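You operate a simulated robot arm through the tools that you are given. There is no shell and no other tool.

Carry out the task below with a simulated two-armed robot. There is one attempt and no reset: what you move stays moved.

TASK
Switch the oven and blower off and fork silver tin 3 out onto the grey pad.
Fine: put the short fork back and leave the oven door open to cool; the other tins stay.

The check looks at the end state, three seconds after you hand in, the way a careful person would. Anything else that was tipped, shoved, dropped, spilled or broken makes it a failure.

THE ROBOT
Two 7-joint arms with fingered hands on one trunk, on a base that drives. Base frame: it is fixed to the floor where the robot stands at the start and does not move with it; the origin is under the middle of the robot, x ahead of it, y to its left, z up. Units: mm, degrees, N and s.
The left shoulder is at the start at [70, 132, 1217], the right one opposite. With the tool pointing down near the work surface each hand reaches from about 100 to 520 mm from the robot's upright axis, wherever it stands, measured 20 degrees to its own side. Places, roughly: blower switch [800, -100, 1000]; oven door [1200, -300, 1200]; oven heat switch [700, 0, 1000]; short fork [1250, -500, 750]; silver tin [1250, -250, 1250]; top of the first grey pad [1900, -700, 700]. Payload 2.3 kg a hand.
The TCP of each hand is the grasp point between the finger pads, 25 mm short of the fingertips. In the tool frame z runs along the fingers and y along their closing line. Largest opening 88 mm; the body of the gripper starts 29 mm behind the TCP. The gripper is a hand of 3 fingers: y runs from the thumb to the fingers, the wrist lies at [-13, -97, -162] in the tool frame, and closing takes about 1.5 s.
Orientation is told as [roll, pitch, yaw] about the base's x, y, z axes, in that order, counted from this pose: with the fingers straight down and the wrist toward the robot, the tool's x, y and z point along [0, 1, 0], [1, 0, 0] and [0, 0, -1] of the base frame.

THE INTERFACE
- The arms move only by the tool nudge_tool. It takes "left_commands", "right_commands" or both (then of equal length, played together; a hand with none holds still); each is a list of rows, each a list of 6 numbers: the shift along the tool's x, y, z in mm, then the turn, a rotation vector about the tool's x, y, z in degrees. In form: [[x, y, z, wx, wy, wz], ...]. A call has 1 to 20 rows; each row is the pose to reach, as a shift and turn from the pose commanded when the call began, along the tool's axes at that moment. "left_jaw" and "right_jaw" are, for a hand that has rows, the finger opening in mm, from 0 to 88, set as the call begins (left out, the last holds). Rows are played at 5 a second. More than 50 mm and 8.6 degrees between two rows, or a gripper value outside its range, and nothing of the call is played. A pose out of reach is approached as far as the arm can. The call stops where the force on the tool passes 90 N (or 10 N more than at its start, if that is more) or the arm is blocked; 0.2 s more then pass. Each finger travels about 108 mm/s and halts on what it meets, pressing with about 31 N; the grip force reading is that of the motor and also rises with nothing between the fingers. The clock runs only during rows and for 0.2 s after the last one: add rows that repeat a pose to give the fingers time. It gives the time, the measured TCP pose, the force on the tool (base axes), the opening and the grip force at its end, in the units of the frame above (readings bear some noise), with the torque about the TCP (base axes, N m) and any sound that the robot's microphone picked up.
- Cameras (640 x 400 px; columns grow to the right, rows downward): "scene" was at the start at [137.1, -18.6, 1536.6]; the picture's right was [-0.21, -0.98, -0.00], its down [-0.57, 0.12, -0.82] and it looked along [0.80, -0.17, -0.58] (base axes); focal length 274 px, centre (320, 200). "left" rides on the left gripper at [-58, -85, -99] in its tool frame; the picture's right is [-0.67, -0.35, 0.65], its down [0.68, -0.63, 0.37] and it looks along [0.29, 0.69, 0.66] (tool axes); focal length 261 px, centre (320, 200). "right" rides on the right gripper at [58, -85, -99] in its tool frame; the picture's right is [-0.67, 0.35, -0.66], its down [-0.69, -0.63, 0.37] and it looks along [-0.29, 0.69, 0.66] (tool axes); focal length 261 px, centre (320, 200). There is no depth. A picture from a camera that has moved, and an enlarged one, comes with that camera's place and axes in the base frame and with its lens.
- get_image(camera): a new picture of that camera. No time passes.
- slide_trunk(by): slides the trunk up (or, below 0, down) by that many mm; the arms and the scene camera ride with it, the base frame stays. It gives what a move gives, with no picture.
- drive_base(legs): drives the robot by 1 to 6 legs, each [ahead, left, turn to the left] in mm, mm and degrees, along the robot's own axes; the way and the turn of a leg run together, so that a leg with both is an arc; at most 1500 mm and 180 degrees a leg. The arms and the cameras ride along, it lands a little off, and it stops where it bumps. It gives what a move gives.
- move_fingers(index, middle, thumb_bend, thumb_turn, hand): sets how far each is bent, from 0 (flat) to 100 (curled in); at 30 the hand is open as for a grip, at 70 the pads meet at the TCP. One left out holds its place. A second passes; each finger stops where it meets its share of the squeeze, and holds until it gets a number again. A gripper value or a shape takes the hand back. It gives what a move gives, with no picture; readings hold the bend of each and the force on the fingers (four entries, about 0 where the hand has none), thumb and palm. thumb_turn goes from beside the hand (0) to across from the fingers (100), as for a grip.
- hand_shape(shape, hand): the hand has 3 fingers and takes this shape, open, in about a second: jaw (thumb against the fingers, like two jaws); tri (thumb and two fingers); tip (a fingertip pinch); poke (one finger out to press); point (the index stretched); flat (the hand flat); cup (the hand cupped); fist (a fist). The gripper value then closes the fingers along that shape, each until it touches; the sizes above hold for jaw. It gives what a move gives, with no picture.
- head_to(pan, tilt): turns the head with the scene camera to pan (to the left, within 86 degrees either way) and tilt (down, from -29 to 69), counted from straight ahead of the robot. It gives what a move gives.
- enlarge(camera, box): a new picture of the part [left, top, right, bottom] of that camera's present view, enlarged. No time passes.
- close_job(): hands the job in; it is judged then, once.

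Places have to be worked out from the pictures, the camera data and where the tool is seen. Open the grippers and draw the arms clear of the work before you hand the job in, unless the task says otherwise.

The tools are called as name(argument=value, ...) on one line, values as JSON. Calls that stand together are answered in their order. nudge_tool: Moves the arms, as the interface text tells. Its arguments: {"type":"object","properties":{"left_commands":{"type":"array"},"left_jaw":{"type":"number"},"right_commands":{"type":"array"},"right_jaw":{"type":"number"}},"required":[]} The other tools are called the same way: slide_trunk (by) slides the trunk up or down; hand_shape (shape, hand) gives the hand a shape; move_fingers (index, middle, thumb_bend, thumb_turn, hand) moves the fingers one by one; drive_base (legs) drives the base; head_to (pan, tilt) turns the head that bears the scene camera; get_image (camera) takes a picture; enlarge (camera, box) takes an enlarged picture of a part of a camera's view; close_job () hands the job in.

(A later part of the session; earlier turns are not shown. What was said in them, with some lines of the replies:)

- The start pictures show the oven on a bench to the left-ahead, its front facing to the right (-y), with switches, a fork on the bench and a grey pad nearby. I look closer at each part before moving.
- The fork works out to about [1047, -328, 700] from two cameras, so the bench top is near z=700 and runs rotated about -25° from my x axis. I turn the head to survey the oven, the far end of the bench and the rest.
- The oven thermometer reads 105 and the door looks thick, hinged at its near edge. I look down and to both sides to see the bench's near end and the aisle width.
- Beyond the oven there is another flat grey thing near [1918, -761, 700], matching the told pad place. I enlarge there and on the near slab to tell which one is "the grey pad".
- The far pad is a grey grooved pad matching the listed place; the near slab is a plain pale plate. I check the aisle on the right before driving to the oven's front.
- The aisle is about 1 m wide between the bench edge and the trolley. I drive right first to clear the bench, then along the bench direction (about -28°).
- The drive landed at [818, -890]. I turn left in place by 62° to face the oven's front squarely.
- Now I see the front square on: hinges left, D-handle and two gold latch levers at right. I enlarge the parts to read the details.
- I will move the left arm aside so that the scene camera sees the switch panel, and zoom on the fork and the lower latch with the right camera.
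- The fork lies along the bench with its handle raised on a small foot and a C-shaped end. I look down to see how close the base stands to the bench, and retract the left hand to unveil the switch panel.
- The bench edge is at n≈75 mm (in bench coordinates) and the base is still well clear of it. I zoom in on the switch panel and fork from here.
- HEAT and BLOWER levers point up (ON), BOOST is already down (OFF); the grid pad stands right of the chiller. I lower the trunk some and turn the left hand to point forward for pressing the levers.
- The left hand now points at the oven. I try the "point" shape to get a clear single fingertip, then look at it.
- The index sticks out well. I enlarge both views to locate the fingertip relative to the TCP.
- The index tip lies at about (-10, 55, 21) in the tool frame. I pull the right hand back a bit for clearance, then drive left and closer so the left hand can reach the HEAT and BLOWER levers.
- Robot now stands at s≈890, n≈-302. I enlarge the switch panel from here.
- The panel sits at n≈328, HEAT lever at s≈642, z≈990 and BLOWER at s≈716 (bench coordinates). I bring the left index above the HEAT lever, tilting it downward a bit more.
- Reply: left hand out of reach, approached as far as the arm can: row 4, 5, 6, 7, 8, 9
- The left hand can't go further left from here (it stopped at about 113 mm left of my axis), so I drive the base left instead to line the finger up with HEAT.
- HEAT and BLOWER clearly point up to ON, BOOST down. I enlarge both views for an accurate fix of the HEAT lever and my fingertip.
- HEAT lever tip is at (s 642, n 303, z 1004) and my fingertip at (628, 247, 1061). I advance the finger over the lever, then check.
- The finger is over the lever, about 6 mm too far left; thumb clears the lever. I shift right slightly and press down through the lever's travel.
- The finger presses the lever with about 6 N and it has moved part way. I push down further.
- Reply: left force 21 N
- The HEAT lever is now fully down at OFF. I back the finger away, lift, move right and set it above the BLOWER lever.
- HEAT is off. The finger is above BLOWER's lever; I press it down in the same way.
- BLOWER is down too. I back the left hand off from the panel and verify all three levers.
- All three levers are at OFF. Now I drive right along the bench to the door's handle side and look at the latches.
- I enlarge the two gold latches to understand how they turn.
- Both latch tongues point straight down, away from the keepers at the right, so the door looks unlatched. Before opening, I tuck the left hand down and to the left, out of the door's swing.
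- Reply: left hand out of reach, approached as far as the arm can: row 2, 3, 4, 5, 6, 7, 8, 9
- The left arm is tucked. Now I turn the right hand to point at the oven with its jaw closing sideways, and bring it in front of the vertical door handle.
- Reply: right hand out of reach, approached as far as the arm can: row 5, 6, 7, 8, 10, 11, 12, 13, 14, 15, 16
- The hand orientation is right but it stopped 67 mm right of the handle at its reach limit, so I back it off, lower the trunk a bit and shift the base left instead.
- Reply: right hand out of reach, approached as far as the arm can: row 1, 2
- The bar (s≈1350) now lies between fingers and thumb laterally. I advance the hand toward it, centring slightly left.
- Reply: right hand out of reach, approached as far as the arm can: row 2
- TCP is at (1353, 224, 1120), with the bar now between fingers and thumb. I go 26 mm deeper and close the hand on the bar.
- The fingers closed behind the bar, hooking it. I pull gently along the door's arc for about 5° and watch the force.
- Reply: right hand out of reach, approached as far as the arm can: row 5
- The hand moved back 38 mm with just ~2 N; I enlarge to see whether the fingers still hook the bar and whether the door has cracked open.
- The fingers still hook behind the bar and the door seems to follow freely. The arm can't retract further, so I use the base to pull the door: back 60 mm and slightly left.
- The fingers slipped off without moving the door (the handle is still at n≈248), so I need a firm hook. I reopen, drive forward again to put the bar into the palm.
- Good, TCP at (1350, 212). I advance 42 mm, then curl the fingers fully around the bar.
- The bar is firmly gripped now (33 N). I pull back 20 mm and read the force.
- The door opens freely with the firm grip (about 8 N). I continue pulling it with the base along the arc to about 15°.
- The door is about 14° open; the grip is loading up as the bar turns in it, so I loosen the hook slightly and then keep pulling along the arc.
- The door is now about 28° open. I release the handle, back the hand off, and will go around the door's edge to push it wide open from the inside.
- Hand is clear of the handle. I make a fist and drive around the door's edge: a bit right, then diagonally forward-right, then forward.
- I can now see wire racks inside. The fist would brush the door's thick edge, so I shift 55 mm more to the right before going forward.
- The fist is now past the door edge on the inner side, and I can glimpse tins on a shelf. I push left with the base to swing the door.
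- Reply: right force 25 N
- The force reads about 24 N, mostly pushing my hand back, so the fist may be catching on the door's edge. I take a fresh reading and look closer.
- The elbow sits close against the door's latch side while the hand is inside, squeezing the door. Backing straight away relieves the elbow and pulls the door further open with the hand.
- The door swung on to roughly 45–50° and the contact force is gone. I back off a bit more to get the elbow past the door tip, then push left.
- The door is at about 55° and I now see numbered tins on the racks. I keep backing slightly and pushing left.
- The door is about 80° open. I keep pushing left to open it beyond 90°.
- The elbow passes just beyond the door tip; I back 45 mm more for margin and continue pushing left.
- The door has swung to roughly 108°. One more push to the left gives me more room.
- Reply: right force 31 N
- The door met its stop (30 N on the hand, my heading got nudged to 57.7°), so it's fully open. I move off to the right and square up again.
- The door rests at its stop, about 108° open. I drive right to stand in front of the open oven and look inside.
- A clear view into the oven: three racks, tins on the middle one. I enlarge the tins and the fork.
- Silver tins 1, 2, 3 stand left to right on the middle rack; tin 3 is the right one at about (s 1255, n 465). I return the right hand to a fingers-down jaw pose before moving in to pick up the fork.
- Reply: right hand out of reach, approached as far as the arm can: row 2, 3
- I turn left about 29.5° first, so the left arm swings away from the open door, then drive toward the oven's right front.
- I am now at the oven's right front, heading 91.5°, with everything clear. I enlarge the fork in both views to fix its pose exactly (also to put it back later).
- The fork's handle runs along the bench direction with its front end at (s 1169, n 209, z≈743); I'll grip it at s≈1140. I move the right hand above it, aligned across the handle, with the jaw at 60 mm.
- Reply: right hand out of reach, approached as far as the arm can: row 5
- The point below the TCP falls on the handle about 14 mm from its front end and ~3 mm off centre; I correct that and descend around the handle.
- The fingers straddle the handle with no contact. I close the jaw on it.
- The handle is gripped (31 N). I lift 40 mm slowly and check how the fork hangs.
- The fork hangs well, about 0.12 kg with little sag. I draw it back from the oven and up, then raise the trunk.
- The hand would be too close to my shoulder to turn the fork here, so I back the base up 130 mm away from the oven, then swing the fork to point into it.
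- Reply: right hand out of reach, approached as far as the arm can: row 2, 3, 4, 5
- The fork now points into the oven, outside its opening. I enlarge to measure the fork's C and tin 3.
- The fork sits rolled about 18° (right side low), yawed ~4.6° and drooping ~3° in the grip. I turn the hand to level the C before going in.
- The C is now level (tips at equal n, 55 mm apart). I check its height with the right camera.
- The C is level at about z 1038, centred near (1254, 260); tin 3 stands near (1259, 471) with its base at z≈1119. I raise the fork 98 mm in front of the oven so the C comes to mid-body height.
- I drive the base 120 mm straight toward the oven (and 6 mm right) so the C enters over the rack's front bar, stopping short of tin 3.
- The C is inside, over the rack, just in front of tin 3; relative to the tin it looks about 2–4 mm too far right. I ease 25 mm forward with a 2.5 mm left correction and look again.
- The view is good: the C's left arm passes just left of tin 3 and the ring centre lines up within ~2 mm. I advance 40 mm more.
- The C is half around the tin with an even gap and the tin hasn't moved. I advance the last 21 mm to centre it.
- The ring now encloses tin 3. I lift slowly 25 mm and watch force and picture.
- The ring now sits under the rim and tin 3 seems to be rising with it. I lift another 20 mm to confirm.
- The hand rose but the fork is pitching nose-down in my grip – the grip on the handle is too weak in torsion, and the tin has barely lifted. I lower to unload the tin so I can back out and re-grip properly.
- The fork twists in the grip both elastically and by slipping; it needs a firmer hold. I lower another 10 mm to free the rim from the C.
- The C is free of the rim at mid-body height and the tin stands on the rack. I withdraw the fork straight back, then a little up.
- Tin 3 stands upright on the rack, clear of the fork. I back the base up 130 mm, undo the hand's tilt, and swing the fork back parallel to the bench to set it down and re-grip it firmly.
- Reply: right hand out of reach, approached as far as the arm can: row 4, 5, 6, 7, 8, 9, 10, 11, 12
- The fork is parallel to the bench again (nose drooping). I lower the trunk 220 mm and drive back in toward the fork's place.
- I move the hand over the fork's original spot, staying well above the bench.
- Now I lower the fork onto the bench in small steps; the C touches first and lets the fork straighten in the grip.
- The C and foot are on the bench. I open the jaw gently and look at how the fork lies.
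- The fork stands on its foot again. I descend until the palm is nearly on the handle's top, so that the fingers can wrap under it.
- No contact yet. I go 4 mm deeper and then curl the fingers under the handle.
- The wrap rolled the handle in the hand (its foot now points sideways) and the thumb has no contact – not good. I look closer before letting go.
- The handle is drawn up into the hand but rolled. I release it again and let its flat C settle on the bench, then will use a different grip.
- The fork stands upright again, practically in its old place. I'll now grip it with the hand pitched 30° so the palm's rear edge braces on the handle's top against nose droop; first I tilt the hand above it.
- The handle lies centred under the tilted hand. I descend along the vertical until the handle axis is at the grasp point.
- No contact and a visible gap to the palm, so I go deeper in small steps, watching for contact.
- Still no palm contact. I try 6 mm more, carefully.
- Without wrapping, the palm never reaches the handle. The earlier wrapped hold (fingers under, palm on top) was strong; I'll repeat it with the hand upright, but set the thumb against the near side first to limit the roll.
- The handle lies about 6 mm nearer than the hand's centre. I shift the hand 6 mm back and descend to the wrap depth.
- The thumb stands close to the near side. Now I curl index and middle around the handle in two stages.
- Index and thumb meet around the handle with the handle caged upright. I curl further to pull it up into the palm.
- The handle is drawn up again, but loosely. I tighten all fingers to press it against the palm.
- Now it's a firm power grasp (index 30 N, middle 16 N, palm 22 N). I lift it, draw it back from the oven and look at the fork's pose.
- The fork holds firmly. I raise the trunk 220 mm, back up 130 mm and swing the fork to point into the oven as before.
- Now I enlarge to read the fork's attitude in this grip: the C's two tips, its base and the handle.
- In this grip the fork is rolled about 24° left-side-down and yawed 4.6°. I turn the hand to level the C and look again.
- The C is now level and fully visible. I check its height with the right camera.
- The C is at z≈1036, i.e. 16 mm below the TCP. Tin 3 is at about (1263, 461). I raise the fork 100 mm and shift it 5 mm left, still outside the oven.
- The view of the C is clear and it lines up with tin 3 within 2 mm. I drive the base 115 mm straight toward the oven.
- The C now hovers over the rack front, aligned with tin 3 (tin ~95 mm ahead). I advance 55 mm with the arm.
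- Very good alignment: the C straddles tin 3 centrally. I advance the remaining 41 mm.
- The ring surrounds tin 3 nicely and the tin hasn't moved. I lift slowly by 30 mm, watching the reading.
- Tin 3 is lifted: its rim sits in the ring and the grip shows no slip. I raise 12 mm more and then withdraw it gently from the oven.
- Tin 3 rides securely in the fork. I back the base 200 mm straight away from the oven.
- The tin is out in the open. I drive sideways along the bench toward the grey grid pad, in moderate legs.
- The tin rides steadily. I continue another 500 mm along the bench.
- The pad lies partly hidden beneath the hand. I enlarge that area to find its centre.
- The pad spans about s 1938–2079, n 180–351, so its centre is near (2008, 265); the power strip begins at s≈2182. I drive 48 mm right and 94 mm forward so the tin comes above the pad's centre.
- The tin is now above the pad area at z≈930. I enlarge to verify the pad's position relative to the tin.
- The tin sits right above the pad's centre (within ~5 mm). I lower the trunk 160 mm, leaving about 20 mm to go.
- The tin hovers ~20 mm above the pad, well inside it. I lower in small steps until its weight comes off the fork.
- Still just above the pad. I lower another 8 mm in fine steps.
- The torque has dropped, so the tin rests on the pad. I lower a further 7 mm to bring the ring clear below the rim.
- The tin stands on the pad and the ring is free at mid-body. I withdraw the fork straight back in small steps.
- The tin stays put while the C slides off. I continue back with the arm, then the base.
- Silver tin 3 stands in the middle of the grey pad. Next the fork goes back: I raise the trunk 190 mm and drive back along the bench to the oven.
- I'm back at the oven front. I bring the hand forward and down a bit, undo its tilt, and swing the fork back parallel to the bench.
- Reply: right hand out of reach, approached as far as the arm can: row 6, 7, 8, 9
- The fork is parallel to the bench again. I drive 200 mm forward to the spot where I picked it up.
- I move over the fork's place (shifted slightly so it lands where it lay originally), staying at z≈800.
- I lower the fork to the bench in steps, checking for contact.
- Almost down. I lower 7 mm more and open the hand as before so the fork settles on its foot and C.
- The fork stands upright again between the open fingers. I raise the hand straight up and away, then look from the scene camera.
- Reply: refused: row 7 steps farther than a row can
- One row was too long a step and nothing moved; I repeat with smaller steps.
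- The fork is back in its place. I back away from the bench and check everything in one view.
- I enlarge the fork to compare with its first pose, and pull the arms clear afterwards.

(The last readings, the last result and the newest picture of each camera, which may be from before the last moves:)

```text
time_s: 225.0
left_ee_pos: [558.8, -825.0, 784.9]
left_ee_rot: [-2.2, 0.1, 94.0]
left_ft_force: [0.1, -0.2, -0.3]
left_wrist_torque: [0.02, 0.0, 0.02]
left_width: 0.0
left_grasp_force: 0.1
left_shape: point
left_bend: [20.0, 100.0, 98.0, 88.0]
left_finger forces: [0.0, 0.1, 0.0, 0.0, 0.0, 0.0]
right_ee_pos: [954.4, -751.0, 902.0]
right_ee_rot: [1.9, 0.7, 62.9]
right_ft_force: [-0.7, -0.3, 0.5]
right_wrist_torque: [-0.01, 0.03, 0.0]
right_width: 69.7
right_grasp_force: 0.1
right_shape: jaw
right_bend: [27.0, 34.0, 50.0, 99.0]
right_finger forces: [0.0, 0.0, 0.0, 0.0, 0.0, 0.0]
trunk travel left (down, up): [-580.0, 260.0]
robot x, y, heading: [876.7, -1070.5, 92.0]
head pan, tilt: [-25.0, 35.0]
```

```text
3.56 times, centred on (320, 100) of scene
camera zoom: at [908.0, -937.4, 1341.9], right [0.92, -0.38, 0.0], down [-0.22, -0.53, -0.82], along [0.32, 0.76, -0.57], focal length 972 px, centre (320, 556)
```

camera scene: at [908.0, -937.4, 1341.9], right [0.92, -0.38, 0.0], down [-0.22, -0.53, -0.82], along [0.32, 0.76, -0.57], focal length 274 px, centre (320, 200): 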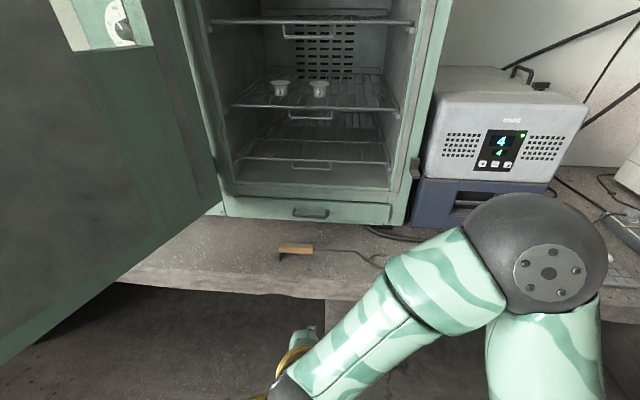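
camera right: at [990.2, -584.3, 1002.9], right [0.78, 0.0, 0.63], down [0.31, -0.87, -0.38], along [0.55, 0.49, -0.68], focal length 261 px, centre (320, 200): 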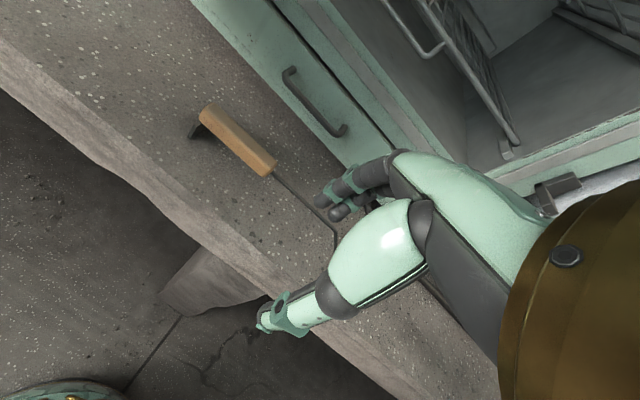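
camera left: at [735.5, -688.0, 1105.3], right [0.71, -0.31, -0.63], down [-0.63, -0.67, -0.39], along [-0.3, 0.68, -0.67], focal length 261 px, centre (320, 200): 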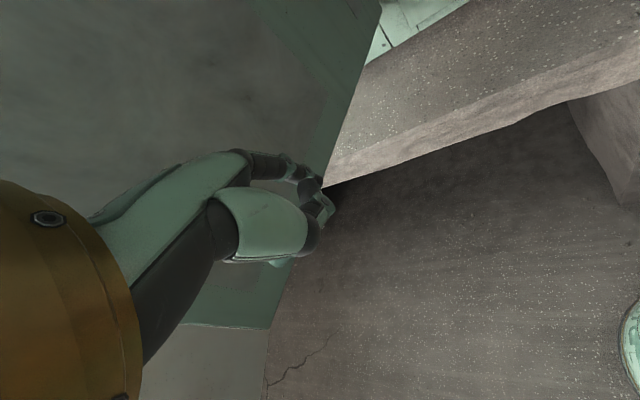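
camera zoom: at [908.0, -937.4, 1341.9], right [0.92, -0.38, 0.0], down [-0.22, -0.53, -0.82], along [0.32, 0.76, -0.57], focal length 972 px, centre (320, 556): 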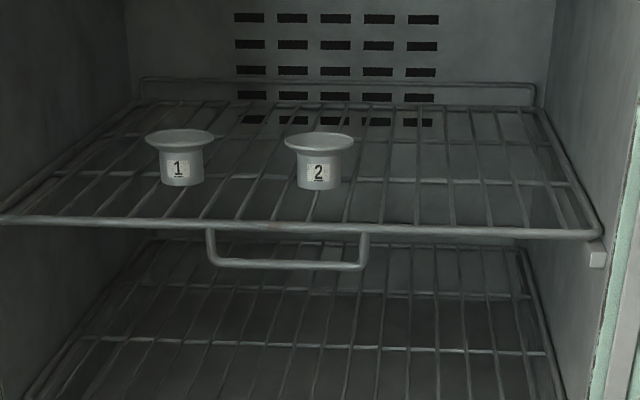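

The fork lies at s 1060–1170, n≈200 – within a few mm of its first place; tins 1 and 2 are untouched. I open both hands and check the pad and the switches once more.

hand_shape(shape="jaw", hand="left")

hand_shape(shape="jaw", hand="right")

head_to(pan=-65, tilt=25)

get_image(camera="scene")

```text
time_s: 225.9
left_ee_pos: [557.0, -826.0, 783.4]
left_ee_rot: [-2.2, 0.2, 94.0]
left_ft_force: [-0.1, -0.3, -0.8]
left_wrist_torque: [-0.01, -0.01, 0.0]
left_width: 87.7
left_grasp_force: 0.1
left_shape: jaw
left_bend: [30.0, 30.0, 30.0, 97.0]
left_finger forces: [0.1, 0.0, 0.0, 0.1, 0.0, 0.0]
right_ee_pos: [953.4, -751.9, 902.1]
right_ee_rot: [1.8, 0.5, 62.7]
right_ft_force: [0.4, -0.2, -0.7]
right_wrist_torque: [-0.03, -0.02, -0.04]
right_width: 69.7
right_grasp_force: 0.0
right_shape: jaw
right_bend: [27.0, 34.0, 50.0, 99.0]
right_finger forces: [0.0, 0.0, 0.0, 0.0, 0.0, 0.0]
trunk travel left (down, up): [-580.0, 260.0]
robot x, y, heading: [871.1, -1068.7, 92.3]
head pan, tilt: [-25.0, 35.0]
```

```text
time_s: 226.8
left_ee_pos: [559.0, -824.9, 783.4]
left_ee_rot: [-2.3, 0.2, 94.0]
left_ft_force: [0.5, 0.8, 0.6]
left_wrist_torque: [-0.02, 0.01, 0.01]
left_width: 87.6
left_grasp_force: 0.1
left_shape: jaw
left_bend: [30.0, 30.0, 30.0, 97.0]
left_finger forces: [0.0, 0.1, 0.1, 0.1, 0.1, 0.0]
right_ee_pos: [954.1, -751.5, 900.6]
right_ee_rot: [1.9, 0.5, 62.7]
right_ft_force: [0.2, -0.3, -0.4]
right_wrist_torque: [-0.03, -0.02, -0.03]
right_width: 88.0
right_grasp_force: 0.1
right_shape: jaw
right_bend: [30.0, 30.0, 30.0, 98.0]
right_finger forces: [0.0, 0.0, 0.0, 0.1, 0.0, 0.1]
trunk travel left (down, up): [-580.0, 260.0]
robot x, y, heading: [873.5, -1063.7, 92.4]
head pan, tilt: [-25.0, 35.0]
```

```text
time_s: 227.8
left_ee_pos: [558.6, -824.9, 783.0]
left_ee_rot: [-2.2, 0.2, 94.0]
left_ft_force: [0.4, 0.8, -0.3]
left_wrist_torque: [0.04, 0.0, -0.01]
left_width: 87.8
left_grasp_force: 0.0
left_shape: jaw
left_bend: [30.0, 30.0, 30.0, 97.0]
left_finger forces: [0.1, 0.1, 0.0, 0.0, 0.0, 0.0]
right_ee_pos: [954.5, -751.8, 900.9]
right_ee_rot: [1.9, 0.6, 62.7]
right_ft_force: [-0.4, 0.2, -0.3]
right_wrist_torque: [-0.01, 0.01, 0.01]
right_width: 87.7
right_grasp_force: 0.1
right_shape: jaw
right_bend: [30.0, 30.0, 30.0, 98.0]
right_finger forces: [0.0, 0.0, 0.0, 0.0, 0.1, 0.1]
trunk travel left (down, up): [-580.0, 260.0]
robot x, y, heading: [878.8, -1069.8, 92.4]
head pan, tilt: [-65.0, 25.0]
```

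```text
taken
camera scene: at [956.0, -976.3, 1357.7], right [0.46, -0.89, 0.0], down [-0.38, -0.19, -0.91], along [0.8, 0.42, -0.42], focal length 274 px, centre (320, 200)
```

scene: 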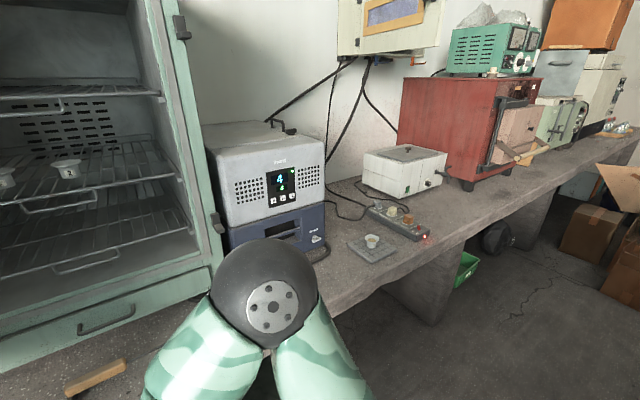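

The tin stands on the pad. One close look to be sure it's upright before handing in.

enlarge(camera="scene", box=[330, 200, 450, 280])

head_to(pan=25, tilt=25)

get_image(camera="scene")

```text
5.00 times, centred on (390, 240) of scene
camera zoom: at [956.0, -976.3, 1357.7], right [0.46, -0.89, 0.0], down [-0.38, -0.19, -0.91], along [0.8, 0.42, -0.42], focal length 1368 px, centre (-30, 0)
```

zoom: 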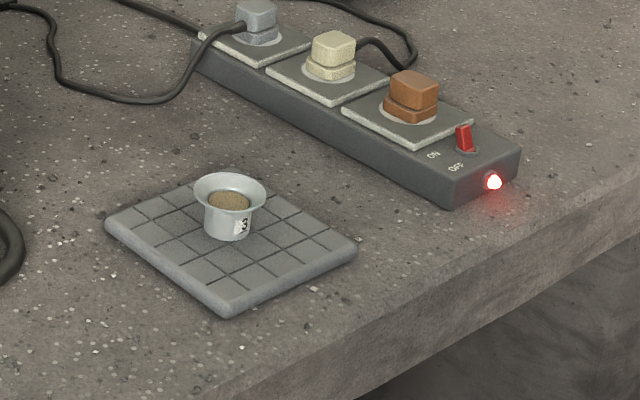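

```text
time_s: 229.5
left_ee_pos: [558.2, -824.5, 782.6]
left_ee_rot: [-2.2, 0.2, 94.0]
left_ft_force: [-0.5, 0.8, 0.3]
left_wrist_torque: [0.0, -0.03, 0.02]
left_width: 87.6
left_grasp_force: 0.0
left_shape: jaw
left_bend: [30.0, 30.0, 30.0, 97.0]
left_finger forces: [0.0, 0.0, 0.1, 0.0, 0.0, 0.0]
right_ee_pos: [955.8, -752.0, 901.8]
right_ee_rot: [1.8, 0.7, 62.7]
right_ft_force: [0.4, 0.6, 0.1]
right_wrist_torque: [0.03, 0.0, 0.0]
right_width: 87.7
right_grasp_force: 0.0
right_shape: jaw
right_bend: [30.0, 30.0, 30.0, 98.0]
right_finger forces: [0.0, 0.0, 0.0, 0.0, 0.0, 0.1]
trunk travel left (down, up): [-580.0, 260.0]
robot x, y, heading: [881.2, -1065.7, 92.3]
head pan, tilt: [25.0, 25.0]
```

```text
taken
camera scene: at [832.0, -936.8, 1357.7], right [0.89, 0.46, 0.0], down [0.19, -0.38, -0.91], along [-0.42, 0.81, -0.42], focal length 274 px, centre (320, 200)
```

scene: 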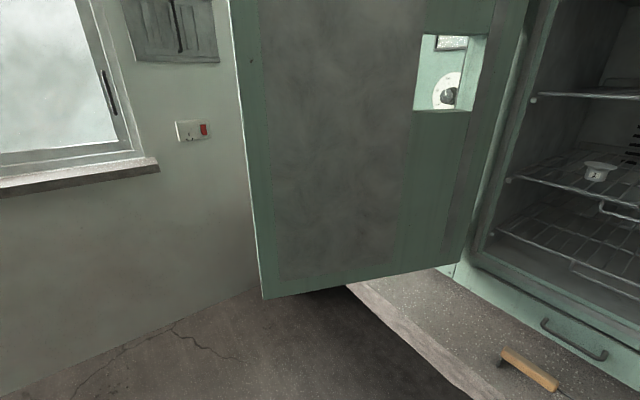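

The tin is upright in the middle of the pad, the fork is back in place, the door stands open and tins 1 and 2 are untouched. HEAT and BLOWER were last seen at OFF after I pressed them; the open door hides the panel from here. Both hands are open and clear, so I hand the job in.

close_job()

```text
The job is handed in.
```

I've handed the job in: silver tin 3 is upright in the middle of the grey grid pad, and the oven and blower are switched off.

- **Switches:** I pressed HEAT and BLOWER down to OFF and saw both at OFF right afterwards; BOOST was already off. The open door hid the panel at the end, so I couldn't look at it again. The green MAINS lamp on the oven was still lit when I last saw the panel.
- **Tin 3:** My first grip on the fork was too weak. The fork tilted in my hand, and tin 3 may have shifted a few millimetres on the rack without tipping. I set the fork down, gripped it again and carried the tin across.
- **Fork:** It is back on the bench, within about 6 mm of where it lay at the start.
- **Door:** It is open against its stop, about 108°. The last push met that stop with about 30 N.
- **Other tins:** Tins 1 and 2 were not touched and are still in their places on the middle rack.

I used the grid pad to the right of the oven because it matched the place you gave. The plain pale plate to the left of the oven was not touched.
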